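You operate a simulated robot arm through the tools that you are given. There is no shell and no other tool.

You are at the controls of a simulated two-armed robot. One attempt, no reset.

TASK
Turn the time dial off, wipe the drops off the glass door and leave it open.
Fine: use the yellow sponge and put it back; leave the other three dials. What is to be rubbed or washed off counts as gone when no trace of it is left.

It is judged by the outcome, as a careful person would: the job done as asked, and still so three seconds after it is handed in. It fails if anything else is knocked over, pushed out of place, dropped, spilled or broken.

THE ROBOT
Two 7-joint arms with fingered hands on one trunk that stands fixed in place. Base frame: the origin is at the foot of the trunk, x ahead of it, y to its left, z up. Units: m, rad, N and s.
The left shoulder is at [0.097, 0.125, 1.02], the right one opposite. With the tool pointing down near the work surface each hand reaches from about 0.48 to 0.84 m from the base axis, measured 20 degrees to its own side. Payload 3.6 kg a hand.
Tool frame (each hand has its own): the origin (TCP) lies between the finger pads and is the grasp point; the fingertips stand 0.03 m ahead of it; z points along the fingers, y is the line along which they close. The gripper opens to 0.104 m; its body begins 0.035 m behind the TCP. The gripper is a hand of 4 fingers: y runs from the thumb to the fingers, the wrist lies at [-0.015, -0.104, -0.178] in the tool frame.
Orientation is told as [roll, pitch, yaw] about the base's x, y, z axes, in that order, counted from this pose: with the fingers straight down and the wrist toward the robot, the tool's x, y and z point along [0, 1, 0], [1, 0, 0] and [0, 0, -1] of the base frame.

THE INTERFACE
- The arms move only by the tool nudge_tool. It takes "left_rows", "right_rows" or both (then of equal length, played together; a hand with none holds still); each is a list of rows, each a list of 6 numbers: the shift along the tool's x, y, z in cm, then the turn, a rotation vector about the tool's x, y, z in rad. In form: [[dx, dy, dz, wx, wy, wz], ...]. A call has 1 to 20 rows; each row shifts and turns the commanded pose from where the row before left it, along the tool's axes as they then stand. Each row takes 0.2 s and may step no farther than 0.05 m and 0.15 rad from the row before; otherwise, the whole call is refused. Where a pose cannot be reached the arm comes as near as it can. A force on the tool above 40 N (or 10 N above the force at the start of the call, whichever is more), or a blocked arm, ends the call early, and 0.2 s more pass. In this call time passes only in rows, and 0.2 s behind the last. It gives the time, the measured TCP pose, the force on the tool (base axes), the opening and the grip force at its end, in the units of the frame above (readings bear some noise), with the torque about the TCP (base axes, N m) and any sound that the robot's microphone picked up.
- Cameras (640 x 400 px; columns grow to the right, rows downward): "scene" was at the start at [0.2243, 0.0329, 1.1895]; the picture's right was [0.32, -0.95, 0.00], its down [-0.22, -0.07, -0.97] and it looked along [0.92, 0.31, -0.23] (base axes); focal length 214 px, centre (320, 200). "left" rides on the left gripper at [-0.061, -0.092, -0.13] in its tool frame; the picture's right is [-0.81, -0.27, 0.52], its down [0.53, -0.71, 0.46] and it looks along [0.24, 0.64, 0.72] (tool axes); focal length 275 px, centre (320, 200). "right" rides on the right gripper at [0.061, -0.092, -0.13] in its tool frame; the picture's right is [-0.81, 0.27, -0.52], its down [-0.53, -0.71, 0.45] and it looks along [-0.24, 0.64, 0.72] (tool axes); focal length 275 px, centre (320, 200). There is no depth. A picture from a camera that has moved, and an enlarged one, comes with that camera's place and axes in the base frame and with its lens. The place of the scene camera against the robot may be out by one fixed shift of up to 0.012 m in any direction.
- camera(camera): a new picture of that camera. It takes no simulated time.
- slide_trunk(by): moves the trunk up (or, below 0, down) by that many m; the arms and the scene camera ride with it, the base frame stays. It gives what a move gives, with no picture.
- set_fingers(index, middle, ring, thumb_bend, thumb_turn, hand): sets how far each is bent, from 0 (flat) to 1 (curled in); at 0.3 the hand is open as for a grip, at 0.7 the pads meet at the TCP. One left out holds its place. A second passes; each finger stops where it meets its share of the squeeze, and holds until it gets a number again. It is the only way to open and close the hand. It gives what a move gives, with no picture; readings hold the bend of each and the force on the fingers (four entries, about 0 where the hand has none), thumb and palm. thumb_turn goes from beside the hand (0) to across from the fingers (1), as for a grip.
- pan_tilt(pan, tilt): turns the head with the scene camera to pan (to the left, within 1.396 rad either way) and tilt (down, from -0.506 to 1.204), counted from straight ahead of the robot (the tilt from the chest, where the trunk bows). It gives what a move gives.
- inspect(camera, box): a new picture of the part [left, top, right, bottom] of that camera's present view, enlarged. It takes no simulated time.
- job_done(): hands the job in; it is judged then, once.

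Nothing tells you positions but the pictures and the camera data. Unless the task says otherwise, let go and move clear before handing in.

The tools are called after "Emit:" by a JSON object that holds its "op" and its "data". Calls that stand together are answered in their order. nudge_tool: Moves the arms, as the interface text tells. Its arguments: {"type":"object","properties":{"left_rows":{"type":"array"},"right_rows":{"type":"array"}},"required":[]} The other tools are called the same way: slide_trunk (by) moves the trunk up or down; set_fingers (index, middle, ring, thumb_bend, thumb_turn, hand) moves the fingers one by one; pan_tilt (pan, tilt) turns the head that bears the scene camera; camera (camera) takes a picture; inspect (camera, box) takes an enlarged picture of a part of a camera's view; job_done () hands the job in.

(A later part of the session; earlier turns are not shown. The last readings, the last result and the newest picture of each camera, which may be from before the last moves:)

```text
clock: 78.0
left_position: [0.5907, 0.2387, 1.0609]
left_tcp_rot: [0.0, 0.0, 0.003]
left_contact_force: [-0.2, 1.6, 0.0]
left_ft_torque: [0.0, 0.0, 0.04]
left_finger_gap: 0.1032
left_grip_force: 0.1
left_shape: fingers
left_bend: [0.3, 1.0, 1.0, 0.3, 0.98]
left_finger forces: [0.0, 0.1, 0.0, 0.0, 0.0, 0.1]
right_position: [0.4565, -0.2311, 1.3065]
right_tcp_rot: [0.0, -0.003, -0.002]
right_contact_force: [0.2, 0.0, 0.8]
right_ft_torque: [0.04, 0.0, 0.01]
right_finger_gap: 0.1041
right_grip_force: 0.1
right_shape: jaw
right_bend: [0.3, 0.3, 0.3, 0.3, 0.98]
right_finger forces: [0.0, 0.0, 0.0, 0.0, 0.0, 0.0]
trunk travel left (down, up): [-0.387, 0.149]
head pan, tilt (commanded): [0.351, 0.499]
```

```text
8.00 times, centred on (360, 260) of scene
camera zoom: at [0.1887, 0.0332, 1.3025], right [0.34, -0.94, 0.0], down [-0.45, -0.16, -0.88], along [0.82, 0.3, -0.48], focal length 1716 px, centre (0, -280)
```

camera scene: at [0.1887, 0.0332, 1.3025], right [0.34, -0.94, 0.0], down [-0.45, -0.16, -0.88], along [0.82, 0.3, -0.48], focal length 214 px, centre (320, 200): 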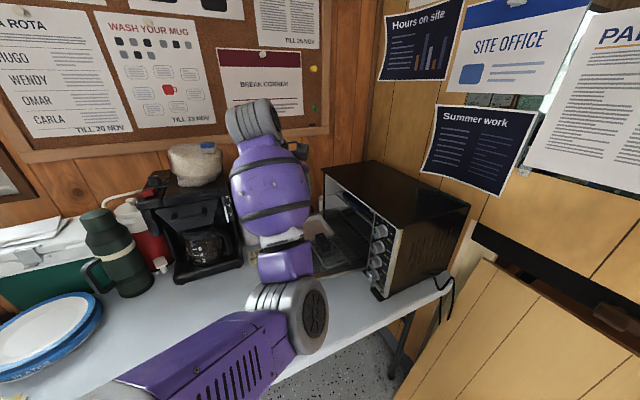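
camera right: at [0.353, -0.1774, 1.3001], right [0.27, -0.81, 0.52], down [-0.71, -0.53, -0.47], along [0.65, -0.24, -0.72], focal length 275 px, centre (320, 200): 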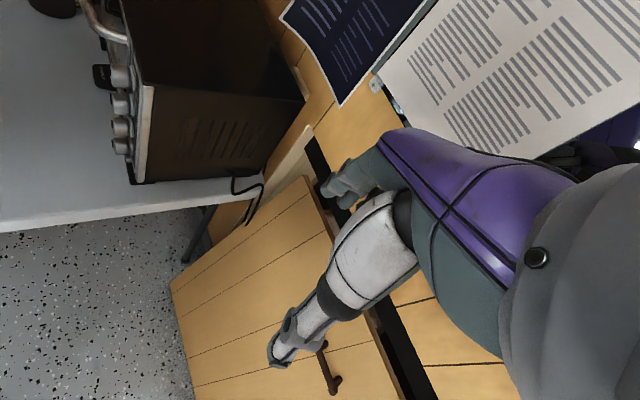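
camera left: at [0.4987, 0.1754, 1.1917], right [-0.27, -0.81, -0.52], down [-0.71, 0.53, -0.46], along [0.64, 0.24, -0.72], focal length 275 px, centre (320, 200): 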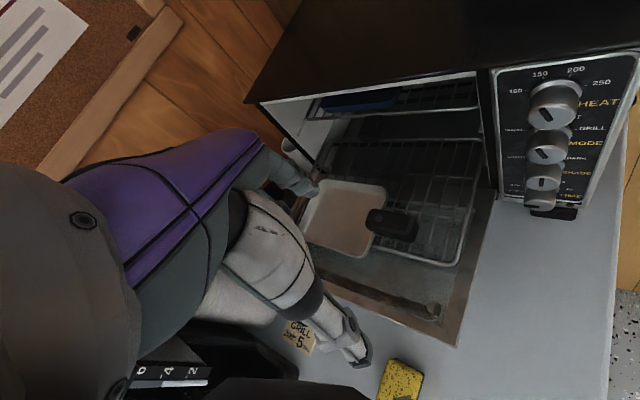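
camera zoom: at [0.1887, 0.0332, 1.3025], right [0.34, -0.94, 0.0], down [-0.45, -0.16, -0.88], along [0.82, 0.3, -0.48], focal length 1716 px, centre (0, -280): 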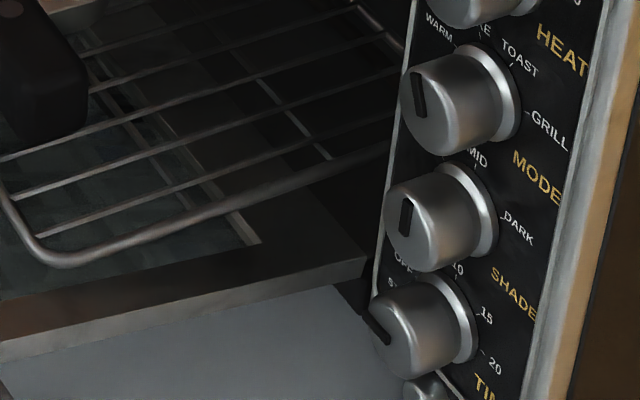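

The door is now fully open and lying flat, and its linked wire rack with a tray slid out over the glass, covering the drop area. I'll try to slide the rack gently back in by pushing its front bar; first I bring the index fingertip down in front of the bar, on its near part.

Emit:
{"op": "nudge_tool", "data": {"left_rows": [[-1.2, -1.6, 3, 0, 0, 0], [-1.2, -1.6, 3, 0, 0, 0], [0, 0, 4, 0, 0, 0], [0, 0, 4, 0, 0, 0], [0, 0, 3, 0, 0, 0]]}}

Emit:
{"op": "camera", "data": {"camera": "left"}}

Emit:
{"op": "inspect", "data": {"camera": "left", "box": [270, 100, 450, 300]}}

Emit:
{"op": "inspect", "data": {"camera": "scene", "box": [280, 180, 400, 320]}}

```text
clock: 79.2
left_position: [0.5596, 0.2144, 0.8895]
left_tcp_rot: [-0.003, -0.002, 0.002]
left_contact_force: [-0.1, 0.2, -0.1]
left_ft_torque: [0.02, 0.0, 0.04]
left_finger_gap: 0.1028
left_grip_force: 0.2
left_shape: fingers
left_bend: [0.3, 1.0, 1.0, 0.3, 0.98]
left_finger forces: [0.1, 0.0, 0.0, 0.1, 0.0, 0.0]
right_position: [0.4575, -0.231, 1.3091]
right_tcp_rot: [0.0, -0.002, 0.002]
right_contact_force: [-1.1, -0.1, -0.2]
right_ft_torque: [0.0, -0.02, 0.01]
right_finger_gap: 0.104
right_grip_force: 0.1
right_shape: jaw
right_bend: [0.3, 0.3, 0.3, 0.3, 0.98]
right_finger forces: [0.0, 0.0, 0.0, 0.0, 0.1, 0.0]
trunk travel left (down, up): [-0.387, 0.149]
head pan, tilt (commanded): [0.351, 0.499]
```

```text
taken
camera left: at [0.4677, 0.1531, 1.0196], right [-0.27, -0.81, -0.52], down [-0.71, 0.53, -0.46], along [0.64, 0.24, -0.72], focal length 275 px, centre (320, 200)
```

left: 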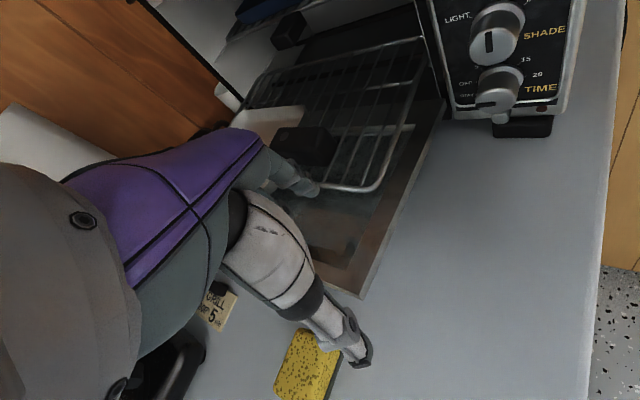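

```text
2.00 times, centred on (360, 200) of left
camera zoom: at [0.4677, 0.1531, 1.0196], right [-0.27, -0.81, -0.52], down [-0.71, 0.53, -0.46], along [0.64, 0.24, -0.72], focal length 551 px, centre (240, 200)
```

zoom: 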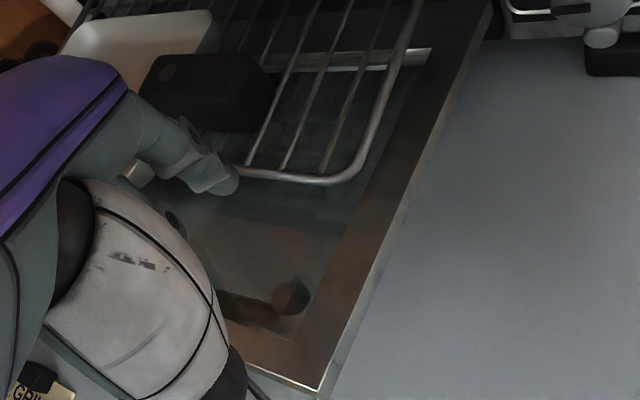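

```text
2.86 times, centred on (340, 250) of scene
camera zoom: at [0.1891, 0.0345, 1.3024], right [0.34, -0.94, 0.0], down [-0.45, -0.16, -0.88], along [0.82, 0.3, -0.48], focal length 613 px, centre (263, 57)
```

zoom: 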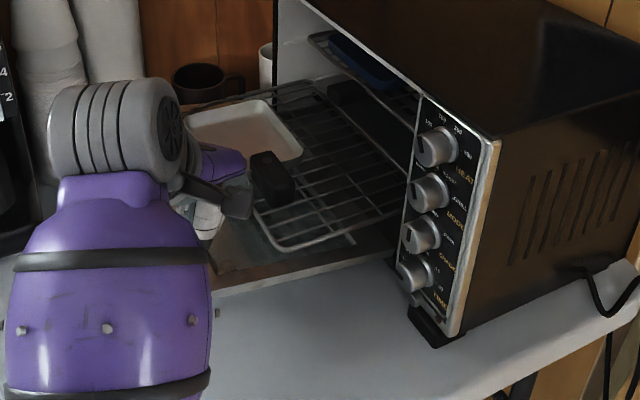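

From two views, the rack bar is at z≈0.831 and the glass's inner face at z≈0.82. I lower the fingertip in front of the bar, slowly near the glass.

Emit:
{"op": "nudge_tool", "data": {"left_rows": [[0, 0, 1.5, 0, 0, 0], [0, 0, 1.3, 0, 0, 0], [0, 0, 0.4, 0, 0, 0], [0, 0, 0.3, 0, 0, 0]]}}

Emit:
{"op": "inspect", "data": {"camera": "left", "box": [270, 100, 450, 300]}}

```text
clock: 80.2
left_position: [0.559, 0.2144, 0.8549]
left_tcp_rot: [-0.002, -0.001, 0.001]
left_contact_force: [0.3, 0.3, 0.3]
left_ft_torque: [0.01, -0.05, -0.01]
left_finger_gap: 0.1026
left_grip_force: 0.0
left_shape: fingers
left_bend: [0.3, 1.0, 1.0, 0.3, 0.98]
left_finger forces: [0.1, 0.0, 0.1, 0.1, 0.0, 0.1]
right_position: [0.4566, -0.2301, 1.3069]
right_tcp_rot: [-0.001, -0.002, 0.002]
right_contact_force: [0.6, 1.0, 0.1]
right_ft_torque: [-0.03, 0.01, 0.01]
right_finger_gap: 0.1037
right_grip_force: 0.1
right_shape: jaw
right_bend: [0.3, 0.3, 0.3, 0.3, 0.98]
right_finger forces: [0.1, 0.0, 0.0, 0.1, 0.0, 0.0]
trunk travel left (down, up): [-0.387, 0.149]
head pan, tilt (commanded): [0.351, 0.499]
```

```text
2.00 times, centred on (360, 200) of left
camera zoom: at [0.4673, 0.1531, 0.9844], right [-0.27, -0.81, -0.52], down [-0.71, 0.53, -0.46], along [0.64, 0.24, -0.72], focal length 551 px, centre (240, 200)
```

zoom: 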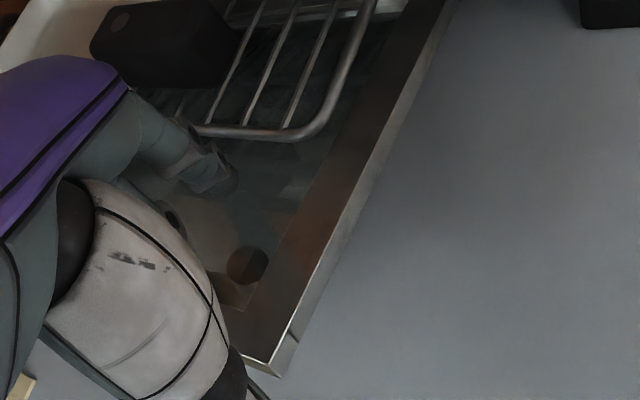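

The fingertip is just above the glass, in front of the bar. I push toward the oven in small steps.

Emit:
{"op": "nudge_tool", "data": {"left_rows": [[-0.7, 0.7, 0, 0, 0, 0], [-0.7, 0.7, 0, 0, 0, 0], [-0.7, 0.7, 0, 0, 0, 0], [-0.35, 0.35, 0, 0, 0, 0]]}}

Emit:
{"op": "camera", "data": {"camera": "left"}}

```text
clock: 81.2
left_position: [0.5818, 0.1904, 0.8541]
left_tcp_rot: [-0.003, 0.001, 0.001]
left_contact_force: [-0.5, 0.6, -0.1]
left_ft_torque: [0.03, 0.04, 0.02]
left_finger_gap: 0.1019
left_grip_force: 0.6
left_shape: fingers
left_bend: [0.31, 1.0, 1.0, 0.3, 0.98]
left_finger forces: [1.1, 0.1, 0.1, 0.0, 0.0, 0.0]
right_position: [0.4582, -0.2296, 1.3073]
right_tcp_rot: [0.001, -0.001, 0.001]
right_contact_force: [-0.7, 0.8, 0.1]
right_ft_torque: [-0.05, 0.01, 0.01]
right_finger_gap: 0.1039
right_grip_force: 0.0
right_shape: jaw
right_bend: [0.3, 0.3, 0.3, 0.3, 0.98]
right_finger forces: [0.0, 0.0, 0.0, 0.1, 0.1, 0.1]
trunk travel left (down, up): [-0.387, 0.149]
head pan, tilt (commanded): [0.351, 0.499]
```

```text
taken
camera left: at [0.4911, 0.1295, 0.9846], right [-0.27, -0.81, -0.52], down [-0.71, 0.53, -0.46], along [0.64, 0.24, -0.72], focal length 275 px, centre (320, 200)
```

left: 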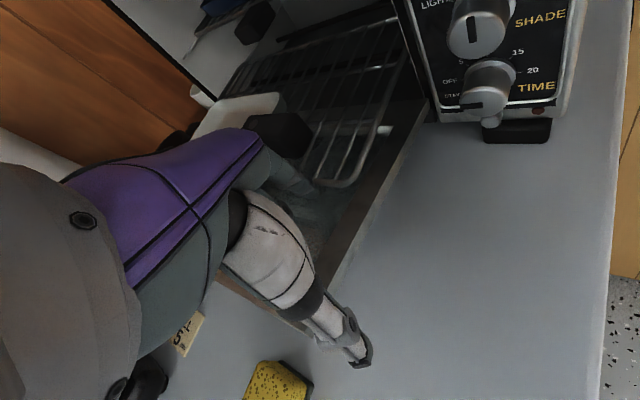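

The bar yields with about 1 N. I keep pushing it in and check whether the door stays down.

Emit:
{"op": "nudge_tool", "data": {"left_rows": [[-0.7, 0.7, 0, 0, 0, 0], [-0.7, 0.7, 0, 0, 0, 0], [-0.7, 0.7, 0, 0, 0, 0], [-0.7, 0.7, 0, 0, 0, 0]]}}

Emit:
{"op": "camera", "data": {"camera": "left"}}

Emit:
{"op": "inspect", "data": {"camera": "scene", "box": [280, 180, 400, 320]}}

```text
clock: 82.2
left_position: [0.6108, 0.1618, 0.8561]
left_tcp_rot: [0.0, 0.0, 0.005]
left_contact_force: [-1.3, 2.3, 2.4]
left_ft_torque: [0.02, -0.06, 0.05]
left_finger_gap: 0.1012
left_grip_force: 2.3
left_shape: fingers
left_bend: [0.32, 1.0, 1.0, 0.3, 0.98]
left_finger forces: [3.2, 0.0, 0.1, 0.0, 0.0, 0.0]
right_position: [0.4569, -0.2304, 1.3069]
right_tcp_rot: [-0.001, -0.001, 0.002]
right_contact_force: [-0.2, -0.8, -0.2]
right_ft_torque: [0.0, -0.01, -0.04]
right_finger_gap: 0.1037
right_grip_force: 0.1
right_shape: jaw
right_bend: [0.3, 0.3, 0.3, 0.3, 0.98]
right_finger forces: [0.0, 0.1, 0.0, 0.1, 0.0, 0.0]
trunk travel left (down, up): [-0.387, 0.149]
head pan, tilt (commanded): [0.351, 0.499]
```

```text
taken
camera left: at [0.5193, 0.1012, 0.9847], right [-0.27, -0.81, -0.52], down [-0.71, 0.53, -0.46], along [0.64, 0.24, -0.72], focal length 275 px, centre (320, 200)
```

left: 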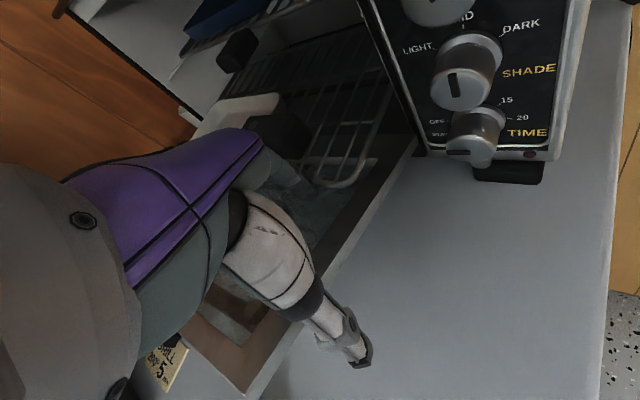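

```text
2.86 times, centred on (340, 250) of scene
camera zoom: at [0.1887, 0.0344, 1.3025], right [0.34, -0.94, 0.0], down [-0.45, -0.16, -0.88], along [0.82, 0.3, -0.48], focal length 613 px, centre (263, 57)
```

zoom: 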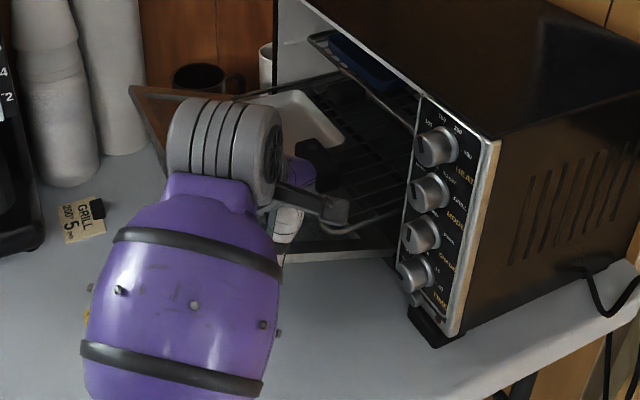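

The rack and door are linked: pushing the rack in has lifted the door to about 75°, so the inside can't be cleared that way. Rechecking my measurements, the drops sit 3 mm behind the frame's front, i.e. on the outer pane, and in my first wipe the pressure centre was at the thumb tip, not the sponge face. So I'll let the door down gently, close it again, and wipe the outside properly.

Emit:
{"op": "nudge_tool", "data": {"left_rows": [[0.7, -0.7, 0, 0, 0, 0], [0.7, -0.7, 0, 0, 0, 0], [0.7, -0.7, 0, 0, 0, 0], [0.7, -0.7, 0, 0, 0, 0], [0.7, -0.7, 0, 0, 0, 0], [0.7, -0.7, 0, 0, 0, 0], [0.7, -0.7, 0, 0, 0, 0], [0, 0, -2, 0, 0, 0], [0, 0, -4, 0, 0, 0], [0, 0, -4, 0, 0, 0]]}}

Emit:
{"op": "camera", "data": {"camera": "left"}}

Emit:
{"op": "camera", "data": {"camera": "scene"}}

```text
clock: 84.4
left_position: [0.561, 0.2145, 0.9548]
left_tcp_rot: [0.0, 0.0, 0.002]
left_contact_force: [0.0, 0.1, 0.3]
left_ft_torque: [-0.06, -0.04, 0.0]
left_finger_gap: 0.1031
left_grip_force: 0.0
left_shape: fingers
left_bend: [0.3, 1.0, 1.0, 0.3, 0.98]
left_finger forces: [0.0, 0.1, 0.0, 0.0, 0.0, 0.0]
right_position: [0.4571, -0.2306, 1.3079]
right_tcp_rot: [0.002, -0.002, 0.002]
right_contact_force: [-0.4, 0.2, 0.0]
right_ft_torque: [-0.01, 0.05, 0.01]
right_finger_gap: 0.1039
right_grip_force: 0.0
right_shape: jaw
right_bend: [0.3, 0.3, 0.3, 0.3, 0.98]
right_finger forces: [0.1, 0.1, 0.0, 0.0, 0.1, 0.0]
trunk travel left (down, up): [-0.387, 0.149]
head pan, tilt (commanded): [0.351, 0.499]
```

```text
taken
camera left: at [0.4702, 0.1523, 1.0855], right [-0.27, -0.81, -0.52], down [-0.71, 0.53, -0.46], along [0.64, 0.24, -0.72], focal length 275 px, centre (320, 200)
```

left: 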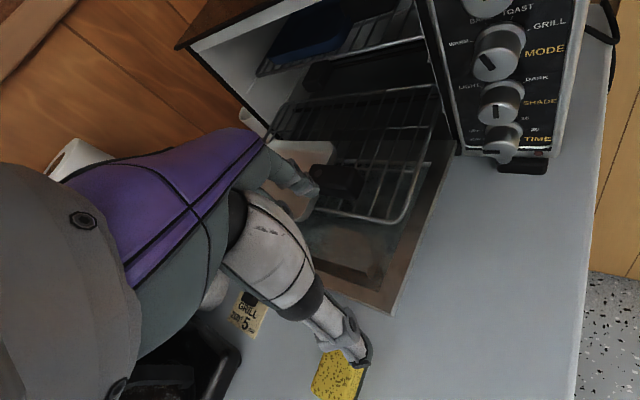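

```text
taken
camera scene: at [0.189, 0.0342, 1.3024], right [0.34, -0.94, 0.0], down [-0.45, -0.16, -0.88], along [0.82, 0.3, -0.48], focal length 214 px, centre (320, 200)
```

scene: 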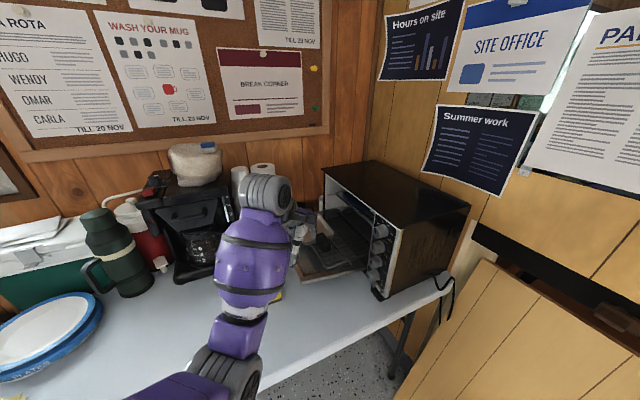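

The door is flat again and stable. To close it, I'll raise the trunk for elbow room and turn the hand so the straight index finger points at the oven, low on the near side of the door, clear of handle and dials.

Emit:
{"op": "slide_trunk", "data": {"by": 0.1}}

Emit:
{"op": "nudge_tool", "data": {"left_rows": [[1.75, 3, 0, 0, 0, 0], [1.75, 3, 0, 0, 0, 0], [0, 0, 0, 0, 0, -0.1309], [0, 0, 0, 0, 0, -0.1309], [0, 0, 0, 0, 0, -0.1309], [0, 0, 0, 0, 0, -0.1309], [0, 0, 0, 0, 0, -0.1309], [0, 0, 0, 0, 0, -0.1309]]}}

Emit:
{"op": "camera", "data": {"camera": "scene"}}

Emit:
{"op": "camera", "data": {"camera": "left"}}

```text
clock: 85.8
left_position: [0.5622, 0.2108, 1.0533]
left_tcp_rot: [0.0, 0.002, 0.002]
left_contact_force: [0.8, 0.0, -0.2]
left_ft_torque: [-0.01, 0.01, -0.03]
left_finger_gap: 0.103
left_grip_force: 0.0
left_shape: fingers
left_bend: [0.3, 1.0, 1.0, 0.3, 0.98]
left_finger forces: [0.0, 0.1, 0.1, 0.0, 0.0, 0.0]
right_position: [0.4593, -0.2303, 1.4067]
right_tcp_rot: [0.0, -0.001, -0.001]
right_contact_force: [0.4, -0.5, -0.4]
right_ft_torque: [-0.01, 0.01, -0.02]
right_finger_gap: 0.1039
right_grip_force: 0.1
right_shape: jaw
right_bend: [0.3, 0.3, 0.3, 0.3, 0.98]
right_finger forces: [0.0, 0.0, 0.0, 0.0, 0.0, 0.0]
trunk travel left (down, up): [-0.487, 0.049]
head pan, tilt (commanded): [0.351, 0.499]
```

```text
clock: 87.6
left_position: [0.6225, 0.2453, 1.0541]
left_tcp_rot: [0.0, 0.0, 0.791]
left_contact_force: [0.0, -0.3, 0.5]
left_ft_torque: [-0.01, -0.01, 0.0]
left_finger_gap: 0.1031
left_grip_force: 0.0
left_shape: fingers
left_bend: [0.3, 1.0, 1.0, 0.3, 0.98]
left_finger forces: [0.0, 0.0, 0.0, 0.0, 0.0, 0.0]
right_position: [0.4581, -0.231, 1.4082]
right_tcp_rot: [0.001, -0.003, 0.0]
right_contact_force: [-0.4, -0.2, -0.2]
right_ft_torque: [-0.01, -0.03, 0.02]
right_finger_gap: 0.1038
right_grip_force: 0.1
right_shape: jaw
right_bend: [0.3, 0.3, 0.3, 0.3, 0.98]
right_finger forces: [0.0, 0.1, 0.0, 0.0, 0.1, 0.0]
trunk travel left (down, up): [-0.487, 0.049]
head pan, tilt (commanded): [0.351, 0.499]
```

```text
taken
camera scene: at [0.1427, 0.0341, 1.4157], right [0.34, -0.94, 0.0], down [-0.45, -0.16, -0.88], along [0.82, 0.3, -0.48], focal length 214 px, centre (320, 200)
```

scene: 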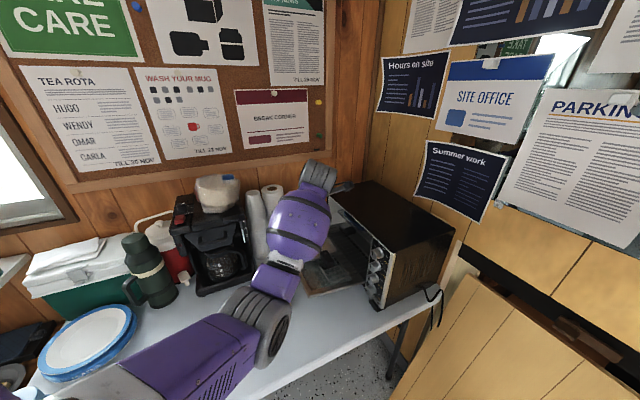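

```text
taken
camera left: at [0.6012, 0.1384, 1.1843], right [0.38, -0.77, -0.52], down [-0.88, -0.13, -0.46], along [0.28, 0.63, -0.72], focal length 275 px, centre (320, 200)
```

left: 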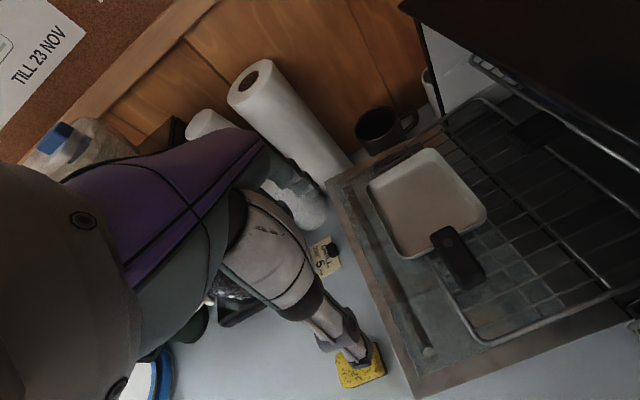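

This overhead view shows the open door, rack and tray well; I zoom to look for drops on the pane.

Emit:
{"op": "inspect", "data": {"camera": "left", "box": [320, 90, 600, 390]}}

Emit:
{"op": "inspect", "data": {"camera": "left", "box": [430, 130, 560, 260]}}

```text
1.33 times, centred on (460, 240) of left
camera zoom: at [0.6012, 0.1384, 1.1843], right [0.38, -0.77, -0.52], down [-0.88, -0.13, -0.46], along [0.28, 0.63, -0.72], focal length 367 px, centre (133, 147)
```

zoom: 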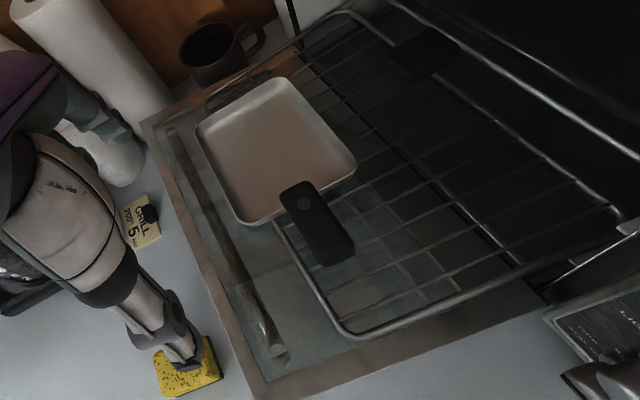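

```text
3.08 times, centred on (495, 195) of left
camera zoom: at [0.6012, 0.1384, 1.1843], right [0.38, -0.77, -0.52], down [-0.88, -0.13, -0.46], along [0.28, 0.63, -0.72], focal length 847 px, centre (-218, 215)
```

zoom: 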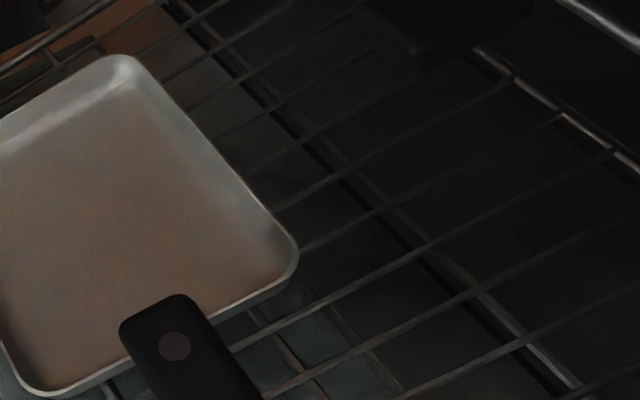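

Emit:
{"op": "nudge_tool", "data": {"left_rows": [[0, 0, 0, 0, -0.1428, 0], [0, 0, 0, 0, -0.1428, 0], [0, 0, 0, 0, -0.1428, 0], [0, 0, 0, 0, -0.1428, 0], [0, 0, 0, 0, -0.1428, 0], [0, 0, 0, 0, -0.1428, 0], [0, 0, 0, 0, -0.1428, 0], [0, 0, 0, 0, -0.1428, 0], [0, 0, 0, 0, -0.1428, 0], [0, 0, 0, 0, -0.1428, 0], [0, 0, 0, 0, -0.1428, 0]]}}

Emit:
{"op": "camera", "data": {"camera": "scene"}}

Emit:
{"op": "camera", "data": {"camera": "left"}}

```text
clock: 90.0
left_position: [0.6229, 0.2477, 1.0539]
left_tcp_rot: [-1.575, 0.0, 0.789]
left_contact_force: [0.8, 0.1, -0.7]
left_ft_torque: [-0.03, 0.0, -0.05]
left_finger_gap: 0.1028
left_grip_force: 0.0
left_shape: fingers
left_bend: [0.3, 1.0, 1.0, 0.3, 0.98]
left_finger forces: [0.1, 0.0, 0.1, 0.0, 0.0, 0.0]
right_position: [0.4577, -0.2299, 1.4061]
right_tcp_rot: [0.001, 0.0, 0.001]
right_contact_force: [0.4, 0.0, -0.2]
right_ft_torque: [0.0, 0.01, -0.02]
right_finger_gap: 0.1039
right_grip_force: 0.0
right_shape: jaw
right_bend: [0.3, 0.3, 0.3, 0.3, 0.98]
right_finger forces: [0.0, 0.0, 0.0, 0.0, 0.0, 0.1]
trunk travel left (down, up): [-0.487, 0.049]
head pan, tilt (commanded): [0.351, 0.499]
```

```text
taken
camera scene: at [0.1426, 0.0346, 1.4157], right [0.34, -0.94, 0.0], down [-0.45, -0.16, -0.88], along [0.82, 0.3, -0.48], focal length 214 px, centre (320, 200)
```

scene: 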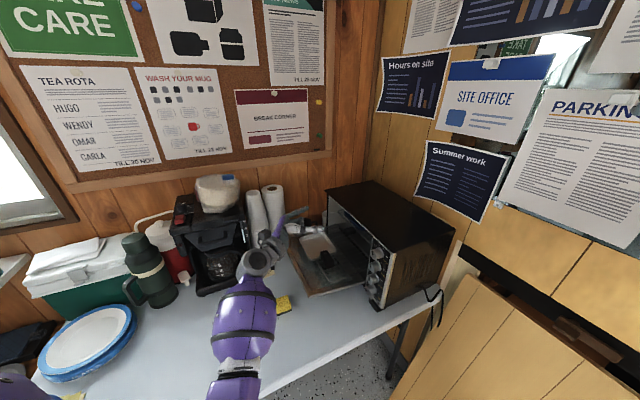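

```text
taken
camera left: at [0.4651, 0.275, 1.1149], right [0.17, -0.56, 0.81], down [-0.18, -0.83, -0.53], along [0.97, -0.05, -0.24], focal length 275 px, centre (320, 200)
```

left: 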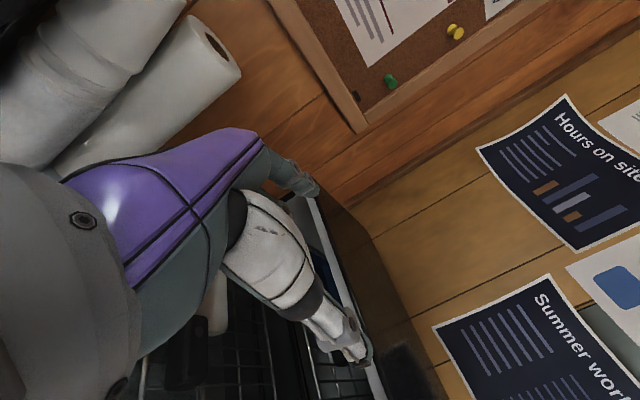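

Emit:
{"op": "nudge_tool", "data": {"left_rows": [[0, 0, 0, 0, 0, -0.15], [0, 0, 0, 0, 0, -0.15], [0, 0, 0, 0, 0, -0.15], [0, 0, 0, 0, 0, -0.15], [0, 0, 0, 0, 0, -0.15], [0, 0, 0, 0, 0, -0.15], [0, 0, 0, 0, 0, -0.147]]}}

Emit:
{"op": "camera", "data": {"camera": "scene"}}

Emit:
{"op": "camera", "data": {"camera": "left"}}

```text
clock: 91.6
left_position: [0.6231, 0.2463, 1.0536]
left_tcp_rot: [-1.569, 1.049, 0.785]
left_contact_force: [-0.2, -0.8, 0.2]
left_ft_torque: [-0.02, 0.01, 0.0]
left_finger_gap: 0.1028
left_grip_force: 0.1
left_shape: fingers
left_bend: [0.3, 1.0, 1.0, 0.3, 0.98]
left_finger forces: [0.1, 0.1, 0.0, 0.1, 0.0, 0.0]
right_position: [0.458, -0.2303, 1.4066]
right_tcp_rot: [0.001, -0.001, 0.002]
right_contact_force: [-0.6, 0.4, -0.7]
right_ft_torque: [0.03, -0.02, 0.03]
right_finger_gap: 0.1037
right_grip_force: 0.0
right_shape: jaw
right_bend: [0.3, 0.3, 0.3, 0.3, 0.98]
right_finger forces: [0.1, 0.0, 0.1, 0.1, 0.0, 0.0]
trunk travel left (down, up): [-0.487, 0.049]
head pan, tilt (commanded): [0.351, 0.499]
```

```text
taken
camera scene: at [0.1427, 0.0344, 1.4156], right [0.34, -0.94, 0.0], down [-0.45, -0.16, -0.88], along [0.82, 0.3, -0.48], focal length 214 px, centre (320, 200)
```

scene: 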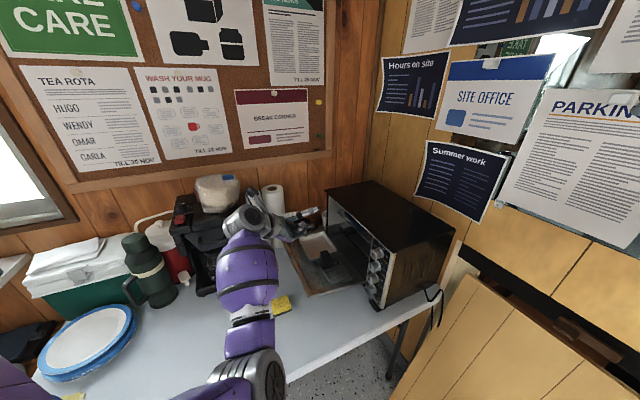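

```text
taken
camera left: at [0.5348, 0.3441, 1.1637], right [0.77, 0.04, 0.64], down [-0.25, -0.9, 0.35], along [0.59, -0.43, -0.68], focal length 275 px, centre (320, 200)
```

left: 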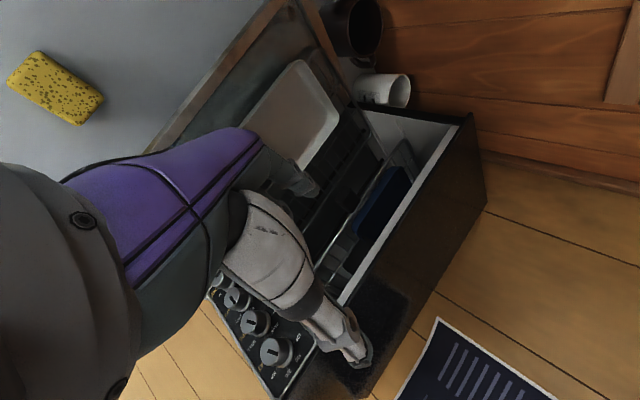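

Emit:
{"op": "nudge_tool", "data": {"left_rows": [[3.58, 1.49, -1.6, 0, 0, 0], [3.58, 1.49, -1.6, 0, 0, 0], [3.58, 1.49, -1.6, 0, 0, 0], [3.58, 1.49, -1.6, 0, 0, 0], [3.58, 1.49, -1.8, 0, 0, 0]]}}

Emit:
{"op": "camera", "data": {"camera": "scene"}}

Emit:
{"op": "camera", "data": {"camera": "left"}}

```text
clock: 92.8
left_position: [0.4922, 0.2222, 0.917]
left_tcp_rot: [-1.616, 1.016, 0.751]
left_contact_force: [0.2, -0.6, 0.4]
left_ft_torque: [0.01, 0.03, 0.01]
left_finger_gap: 0.1033
left_grip_force: 0.0
left_shape: fingers
left_bend: [0.3, 1.0, 1.0, 0.3, 0.98]
left_finger forces: [0.0, 0.0, 0.0, 0.0, 0.1, 0.0]
right_position: [0.4581, -0.2317, 1.4071]
right_tcp_rot: [0.0, -0.003, 0.001]
right_contact_force: [-0.6, -0.9, 0.4]
right_ft_torque: [0.0, -0.02, 0.0]
right_finger_gap: 0.1039
right_grip_force: 0.0
right_shape: jaw
right_bend: [0.3, 0.3, 0.3, 0.3, 0.98]
right_finger forces: [0.0, 0.0, 0.0, 0.0, 0.0, 0.0]
trunk travel left (down, up): [-0.487, 0.049]
head pan, tilt (commanded): [0.351, 0.499]
```

```text
taken
camera scene: at [0.1426, 0.0344, 1.4157], right [0.34, -0.94, 0.0], down [-0.45, -0.16, -0.88], along [0.82, 0.3, -0.48], focal length 214 px, centre (320, 200)
```

scene: 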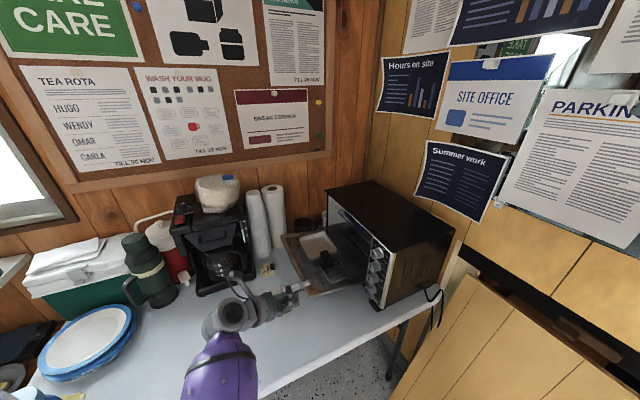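

```text
taken
camera left: at [0.4017, 0.3179, 1.0233], right [0.74, 0.03, 0.67], down [-0.27, -0.9, 0.34], along [0.62, -0.43, -0.66], focal length 275 px, centre (320, 200)
```

left: 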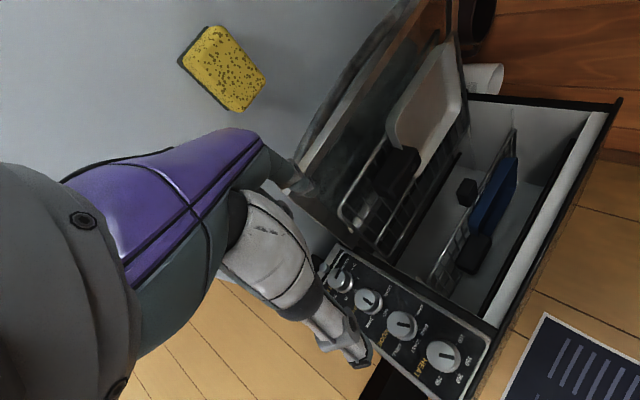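

The index tip is at about e=0.54, n=-0.22, z=0.87, just outside the door's front edge. I back out slightly, lower below the door's level, and check.

Emit:
{"op": "nudge_tool", "data": {"left_rows": [[0, 0, -1.5, 0, 0, 0], [1.69, 2.28, 0, 0, 0, 0], [1.69, 2.28, 0, 0, 0, 0]]}}

Emit:
{"op": "camera", "data": {"camera": "left"}}

Emit:
{"op": "inspect", "data": {"camera": "scene", "box": [220, 210, 380, 340]}}

```text
clock: 93.6
left_position: [0.4765, 0.2337, 0.856]
left_tcp_rot: [-1.586, 1.014, 0.777]
left_contact_force: [-0.6, -0.1, 0.7]
left_ft_torque: [0.01, 0.01, 0.0]
left_finger_gap: 0.1029
left_grip_force: 0.1
left_shape: fingers
left_bend: [0.3, 1.0, 1.0, 0.3, 0.97]
left_finger forces: [0.0, 0.1, 0.0, 0.0, 0.1, 0.0]
right_position: [0.4574, -0.2292, 1.4076]
right_tcp_rot: [0.0, 0.0, 0.001]
right_contact_force: [0.1, 0.8, 0.4]
right_ft_torque: [-0.01, -0.02, -0.02]
right_finger_gap: 0.1041
right_grip_force: 0.0
right_shape: jaw
right_bend: [0.3, 0.3, 0.3, 0.3, 0.98]
right_finger forces: [0.1, 0.0, 0.1, 0.0, 0.1, 0.1]
trunk travel left (down, up): [-0.487, 0.049]
head pan, tilt (commanded): [0.351, 0.499]
```

```text
taken
camera left: at [0.3859, 0.3285, 0.965], right [0.75, 0.02, 0.67], down [-0.26, -0.91, 0.33], along [0.61, -0.42, -0.67], focal length 275 px, centre (320, 200)
```

left: 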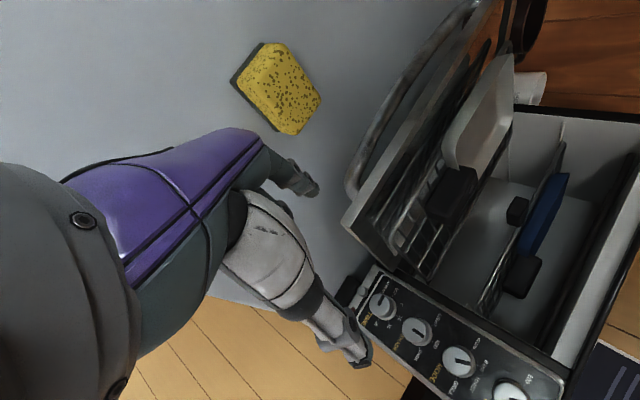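

```text
3.08 times, centred on (300, 275) of scene
camera zoom: at [0.142, 0.0348, 1.4157], right [0.34, -0.94, 0.0], down [-0.45, -0.17, -0.88], along [0.82, 0.3, -0.48], focal length 660 px, centre (382, -31)
```

zoom: 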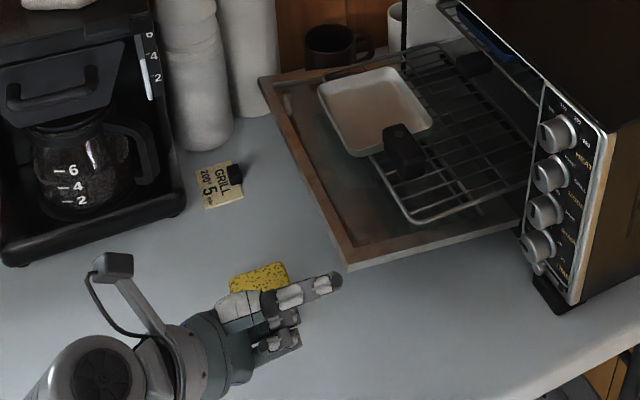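

The finger is at e≈0.539, clear of the handle's end, and the door's underside is at z≈0.796. I lower the finger, slide it about 1.5 cm under the near-front corner, and check.

Emit:
{"op": "nudge_tool", "data": {"left_rows": [[1.37, 2.2, 0, 0, 0, 0], [0, 0, 2.0, 0, 0, 0], [0, 0, 1.9, 0, 0, 0]]}}

Emit:
{"op": "camera", "data": {"camera": "left"}}

Emit:
{"op": "inspect", "data": {"camera": "scene", "box": [220, 210, 380, 340]}}

```text
clock: 94.4
left_position: [0.4937, 0.1992, 0.8177]
left_tcp_rot: [-1.569, 1.048, 0.786]
left_contact_force: [0.9, -1.0, -0.6]
left_ft_torque: [0.01, 0.03, 0.03]
left_finger_gap: 0.1029
left_grip_force: 0.1
left_shape: fingers
left_bend: [0.3, 1.0, 1.0, 0.3, 0.97]
left_finger forces: [0.1, 0.0, 0.1, 0.0, 0.0, 0.0]
right_position: [0.458, -0.2301, 1.4065]
right_tcp_rot: [0.0, -0.002, 0.003]
right_contact_force: [0.9, 0.5, -0.5]
right_ft_torque: [0.0, -0.01, -0.02]
right_finger_gap: 0.1037
right_grip_force: 0.0
right_shape: jaw
right_bend: [0.3, 0.3, 0.3, 0.3, 0.98]
right_finger forces: [0.0, 0.0, 0.0, 0.0, 0.0, 0.1]
trunk travel left (down, up): [-0.487, 0.049]
head pan, tilt (commanded): [0.351, 0.499]
```

```text
taken
camera left: at [0.4064, 0.2956, 0.9264], right [0.77, 0.03, 0.64], down [-0.26, -0.9, 0.35], along [0.59, -0.43, -0.68], focal length 275 px, centre (320, 200)
```

left: 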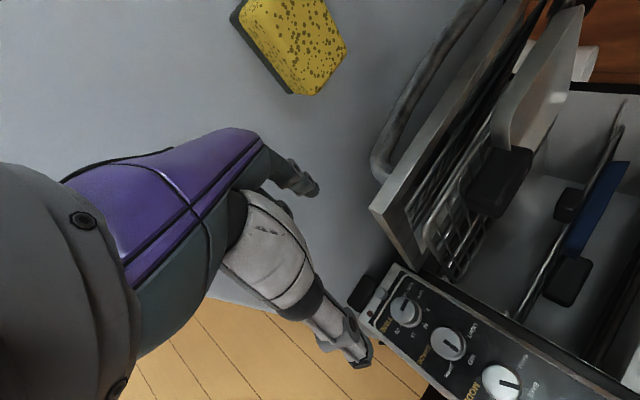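

```text
3.08 times, centred on (300, 275) of scene
camera zoom: at [0.1429, 0.0341, 1.4156], right [0.34, -0.94, 0.0], down [-0.45, -0.16, -0.88], along [0.82, 0.3, -0.48], focal length 660 px, centre (382, -31)
```

zoom: 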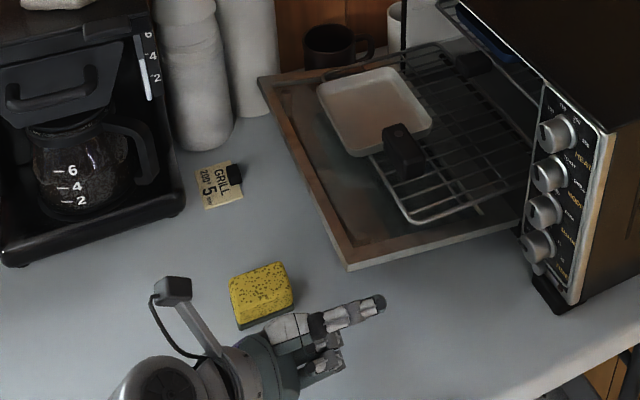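

The fingertip is at e≈0.525, z≈0.768: slightly too far to the near side. I shift it 1.4 cm along under the corner, then begin lifting along the door's arc.

Emit:
{"op": "nudge_tool", "data": {"left_rows": [[-1.2, 0.7, 0, 0, 0, 0], [-0.5, -0.87, 0.1, 0, 0, 0], [-0.48, -0.82, 0, 0, 0, 0]]}}

Emit:
{"op": "camera", "data": {"camera": "left"}}

Emit:
{"op": "inspect", "data": {"camera": "scene", "box": [220, 210, 380, 340]}}

```text
clock: 95.2
left_position: [0.5041, 0.2075, 0.8377]
left_tcp_rot: [-1.571, 1.047, 0.786]
left_contact_force: [-0.7, -0.4, 0.4]
left_ft_torque: [0.01, 0.02, 0.02]
left_finger_gap: 0.1029
left_grip_force: 0.0
left_shape: fingers
left_bend: [0.3, 1.0, 1.0, 0.3, 0.97]
left_finger forces: [0.0, 0.0, 0.1, 0.1, 0.1, 0.0]
right_position: [0.4589, -0.23, 1.4068]
right_tcp_rot: [0.001, -0.001, 0.0]
right_contact_force: [-0.1, -0.1, 0.0]
right_ft_torque: [-0.01, 0.0, -0.04]
right_finger_gap: 0.1037
right_grip_force: 0.0
right_shape: jaw
right_bend: [0.3, 0.3, 0.3, 0.3, 0.98]
right_finger forces: [0.0, 0.1, 0.1, 0.0, 0.1, 0.0]
trunk travel left (down, up): [-0.487, 0.049]
head pan, tilt (commanded): [0.351, 0.499]
```

```text
taken
camera left: at [0.4168, 0.3052, 0.947], right [0.76, 0.04, 0.64], down [-0.25, -0.9, 0.35], along [0.59, -0.43, -0.68], focal length 275 px, centre (320, 200)
```

left: 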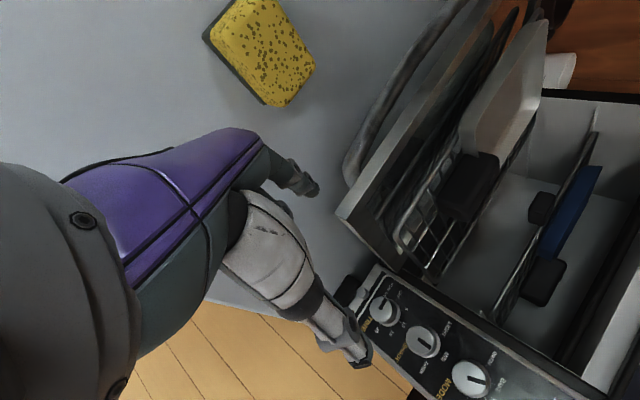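

```text
3.08 times, centred on (300, 275) of scene
camera zoom: at [0.1427, 0.0344, 1.4156], right [0.34, -0.94, 0.0], down [-0.45, -0.16, -0.88], along [0.82, 0.3, -0.48], focal length 660 px, centre (382, -31)
```

zoom: 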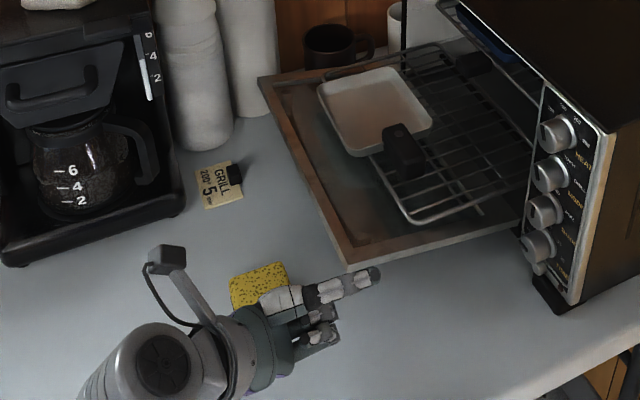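

Emit:
{"op": "nudge_tool", "data": {"left_rows": [[0, 0, 0.8, 0, 0, 0], [-0.4, -0.7, 0, 0, 0, 0], [-0.3, -0.52, 0, 0, 0, 0], [-0.3, -0.52, 0, 0, 0, 0]]}}

Emit:
{"op": "camera", "data": {"camera": "left"}}

```text
clock: 96.2
left_position: [0.5098, 0.2013, 0.8569]
left_tcp_rot: [-1.572, 1.047, 0.786]
left_contact_force: [0.6, 0.0, -0.8]
left_ft_torque: [-0.02, 0.01, 0.01]
left_finger_gap: 0.1032
left_grip_force: 0.0
left_shape: fingers
left_bend: [0.3, 1.0, 1.0, 0.3, 0.97]
left_finger forces: [0.0, 0.0, 0.0, 0.0, 0.2, 0.0]
right_position: [0.4573, -0.2305, 1.4075]
right_tcp_rot: [0.0, -0.001, 0.002]
right_contact_force: [0.5, 1.2, 0.9]
right_ft_torque: [-0.01, 0.01, -0.01]
right_finger_gap: 0.104
right_grip_force: 0.0
right_shape: jaw
right_bend: [0.3, 0.3, 0.3, 0.3, 0.98]
right_finger forces: [0.1, 0.0, 0.0, 0.0, 0.0, 0.0]
trunk travel left (down, up): [-0.487, 0.049]
head pan, tilt (commanded): [0.351, 0.499]
```

```text
taken
camera left: at [0.4222, 0.2989, 0.9668], right [0.76, 0.04, 0.64], down [-0.25, -0.9, 0.35], along [0.59, -0.43, -0.68], focal length 275 px, centre (320, 200)
```

left: 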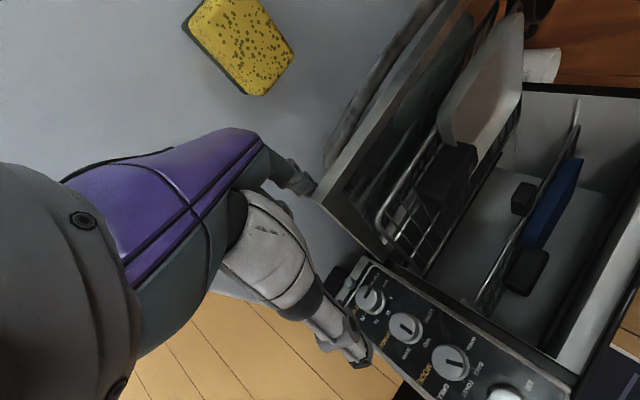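

Emit:
{"op": "inspect", "data": {"camera": "left", "box": [260, 140, 400, 270]}}

Emit:
{"op": "inspect", "data": {"camera": "scene", "box": [280, 250, 340, 310]}}

```text
3.08 times, centred on (330, 205) of left
camera zoom: at [0.4222, 0.2989, 0.9668], right [0.76, 0.04, 0.64], down [-0.25, -0.9, 0.35], along [0.59, -0.43, -0.68], focal length 847 px, centre (289, 185)
```

zoom: 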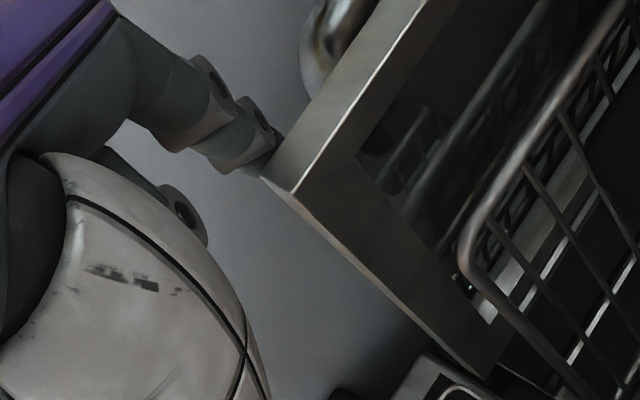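

```text
6.67 times, centred on (310, 280) of scene
camera zoom: at [0.1425, 0.0343, 1.4157], right [0.34, -0.94, 0.0], down [-0.45, -0.16, -0.88], along [0.82, 0.3, -0.48], focal length 1430 px, centre (387, -333)
```

zoom: 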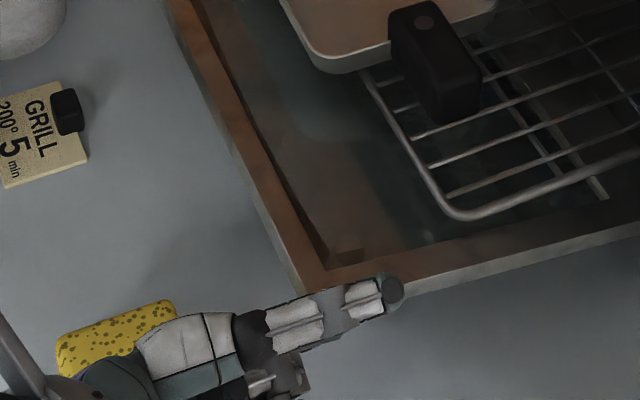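

The fingertip is under the near-front corner now. I lift along the arc in steps.

Emit:
{"op": "nudge_tool", "data": {"left_rows": [[-0.5, -0.87, 0, 0, 0, 0], [-0.8, -1.4, 0.1, 0, 0, 0], [-0.85, -1.45, 0.2, 0, 0, 0]]}}

Emit:
{"op": "inspect", "data": {"camera": "left", "box": [220, 80, 460, 300]}}

Emit:
{"op": "inspect", "data": {"camera": "scene", "box": [240, 200, 400, 330]}}

```text
clock: 97.0
left_position: [0.5106, 0.1994, 0.9005]
left_tcp_rot: [-1.57, 1.047, 0.787]
left_contact_force: [0.8, -0.6, -2.1]
left_ft_torque: [-0.04, 0.06, -0.01]
left_finger_gap: 0.1044
left_grip_force: 1.0
left_shape: fingers
left_bend: [0.29, 1.0, 1.0, 0.3, 0.97]
left_finger forces: [1.4, 0.1, 0.0, 0.0, 0.1, 0.0]
right_position: [0.4569, -0.2306, 1.4069]
right_tcp_rot: [0.001, -0.001, 0.001]
right_contact_force: [0.6, -0.5, -0.4]
right_ft_torque: [-0.01, -0.02, 0.01]
right_finger_gap: 0.1039
right_grip_force: 0.2
right_shape: jaw
right_bend: [0.3, 0.3, 0.3, 0.3, 0.98]
right_finger forces: [0.1, 0.0, 0.1, 0.0, 0.0, 0.0]
trunk travel left (down, up): [-0.487, 0.049]
head pan, tilt (commanded): [0.351, 0.499]
```

```text
1.82 times, centred on (340, 190) of left
camera zoom: at [0.4236, 0.2969, 1.0102], right [0.76, 0.04, 0.64], down [-0.25, -0.9, 0.35], along [0.59, -0.43, -0.68], focal length 500 px, centre (284, 218)
```

zoom: 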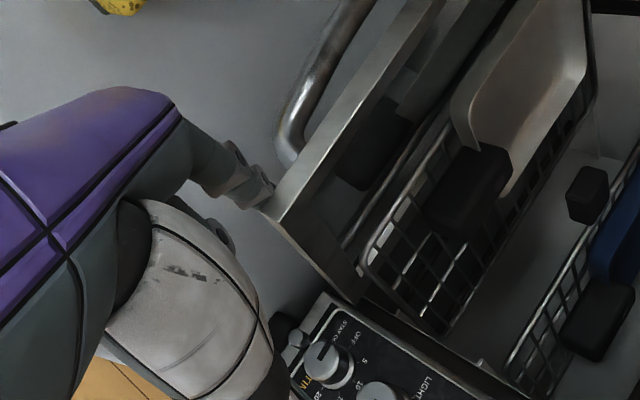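

```text
3.08 times, centred on (320, 265) of scene
camera zoom: at [0.1427, 0.0342, 1.4157], right [0.34, -0.94, 0.0], down [-0.45, -0.16, -0.88], along [0.82, 0.3, -0.48], focal length 660 px, centre (320, 0)
```

zoom: 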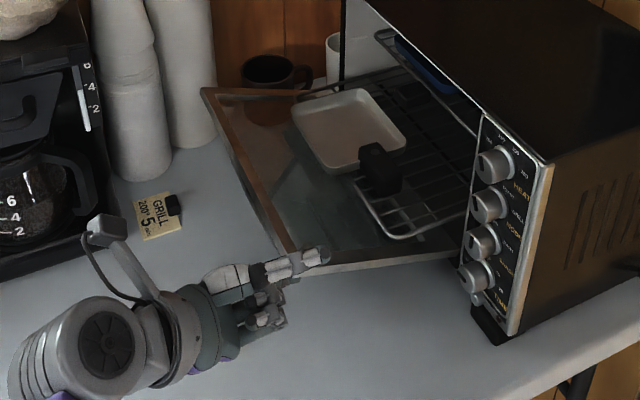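

The door is rising with the finger (about 2 N). I continue along its arc toward closed, watching the force.

Emit:
{"op": "nudge_tool", "data": {"left_rows": [[-0.73, -1.26, 0.78, 0, 0, 0], [-0.73, -1.26, 0.78, 0, 0, 0], [-0.73, -1.26, 0.74, 0, 0, 0], [-0.69, -1.2, 0.88, 0, 0, 0], [-0.65, -1.13, 0.98, 0, 0, 0], [-0.61, -1.06, 1.1, 0, 0, 0]]}}

Emit:
{"op": "inspect", "data": {"camera": "left", "box": [220, 80, 460, 300]}}

Emit:
{"op": "inspect", "data": {"camera": "scene", "box": [240, 180, 420, 330]}}

```text
clock: 98.4
left_position: [0.55, 0.1642, 0.9831]
left_tcp_rot: [-1.573, 1.047, 0.787]
left_contact_force: [-0.8, 0.0, 0.0]
left_ft_torque: [-0.01, 0.04, -0.02]
left_finger_gap: 0.104
left_grip_force: 0.5
left_shape: fingers
left_bend: [0.3, 1.0, 1.0, 0.3, 0.97]
left_finger forces: [0.6, 0.0, 0.0, 0.0, 0.0, 0.0]
right_position: [0.4571, -0.2304, 1.4066]
right_tcp_rot: [0.0, -0.002, -0.001]
right_contact_force: [0.8, -1.0, -0.7]
right_ft_torque: [0.04, -0.01, 0.01]
right_finger_gap: 0.1037
right_grip_force: 0.1
right_shape: jaw
right_bend: [0.3, 0.3, 0.3, 0.3, 0.98]
right_finger forces: [0.0, 0.0, 0.1, 0.1, 0.0, 0.0]
trunk travel left (down, up): [-0.487, 0.049]
head pan, tilt (commanded): [0.351, 0.499]
```

```text
1.82 times, centred on (340, 190) of left
camera zoom: at [0.4627, 0.261, 1.0934], right [0.76, 0.04, 0.64], down [-0.25, -0.9, 0.35], along [0.59, -0.43, -0.68], focal length 500 px, centre (284, 218)
```

zoom: 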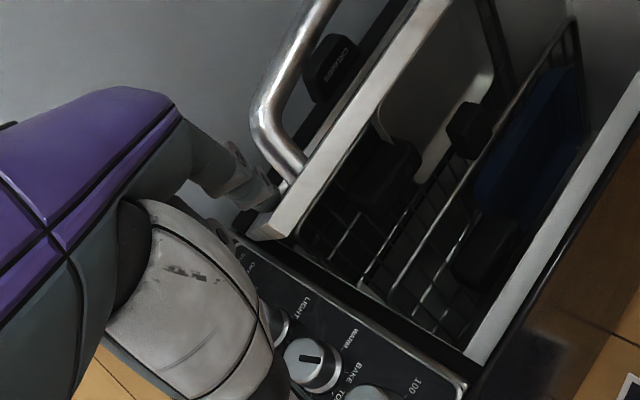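

```text
2.67 times, centred on (330, 255) of scene
camera zoom: at [0.1427, 0.0341, 1.4157], right [0.34, -0.94, 0.0], down [-0.45, -0.16, -0.88], along [0.82, 0.3, -0.48], focal length 572 px, centre (293, 53)
```

zoom: 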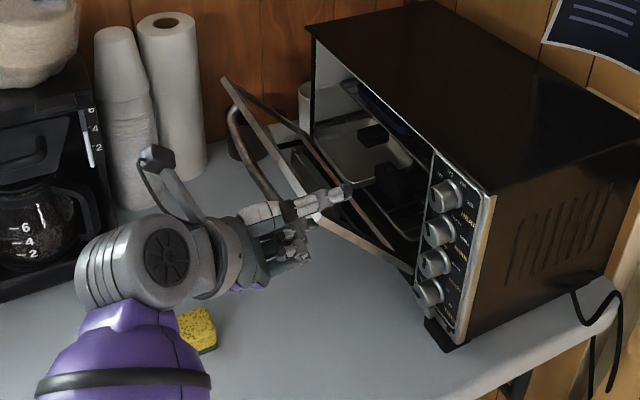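

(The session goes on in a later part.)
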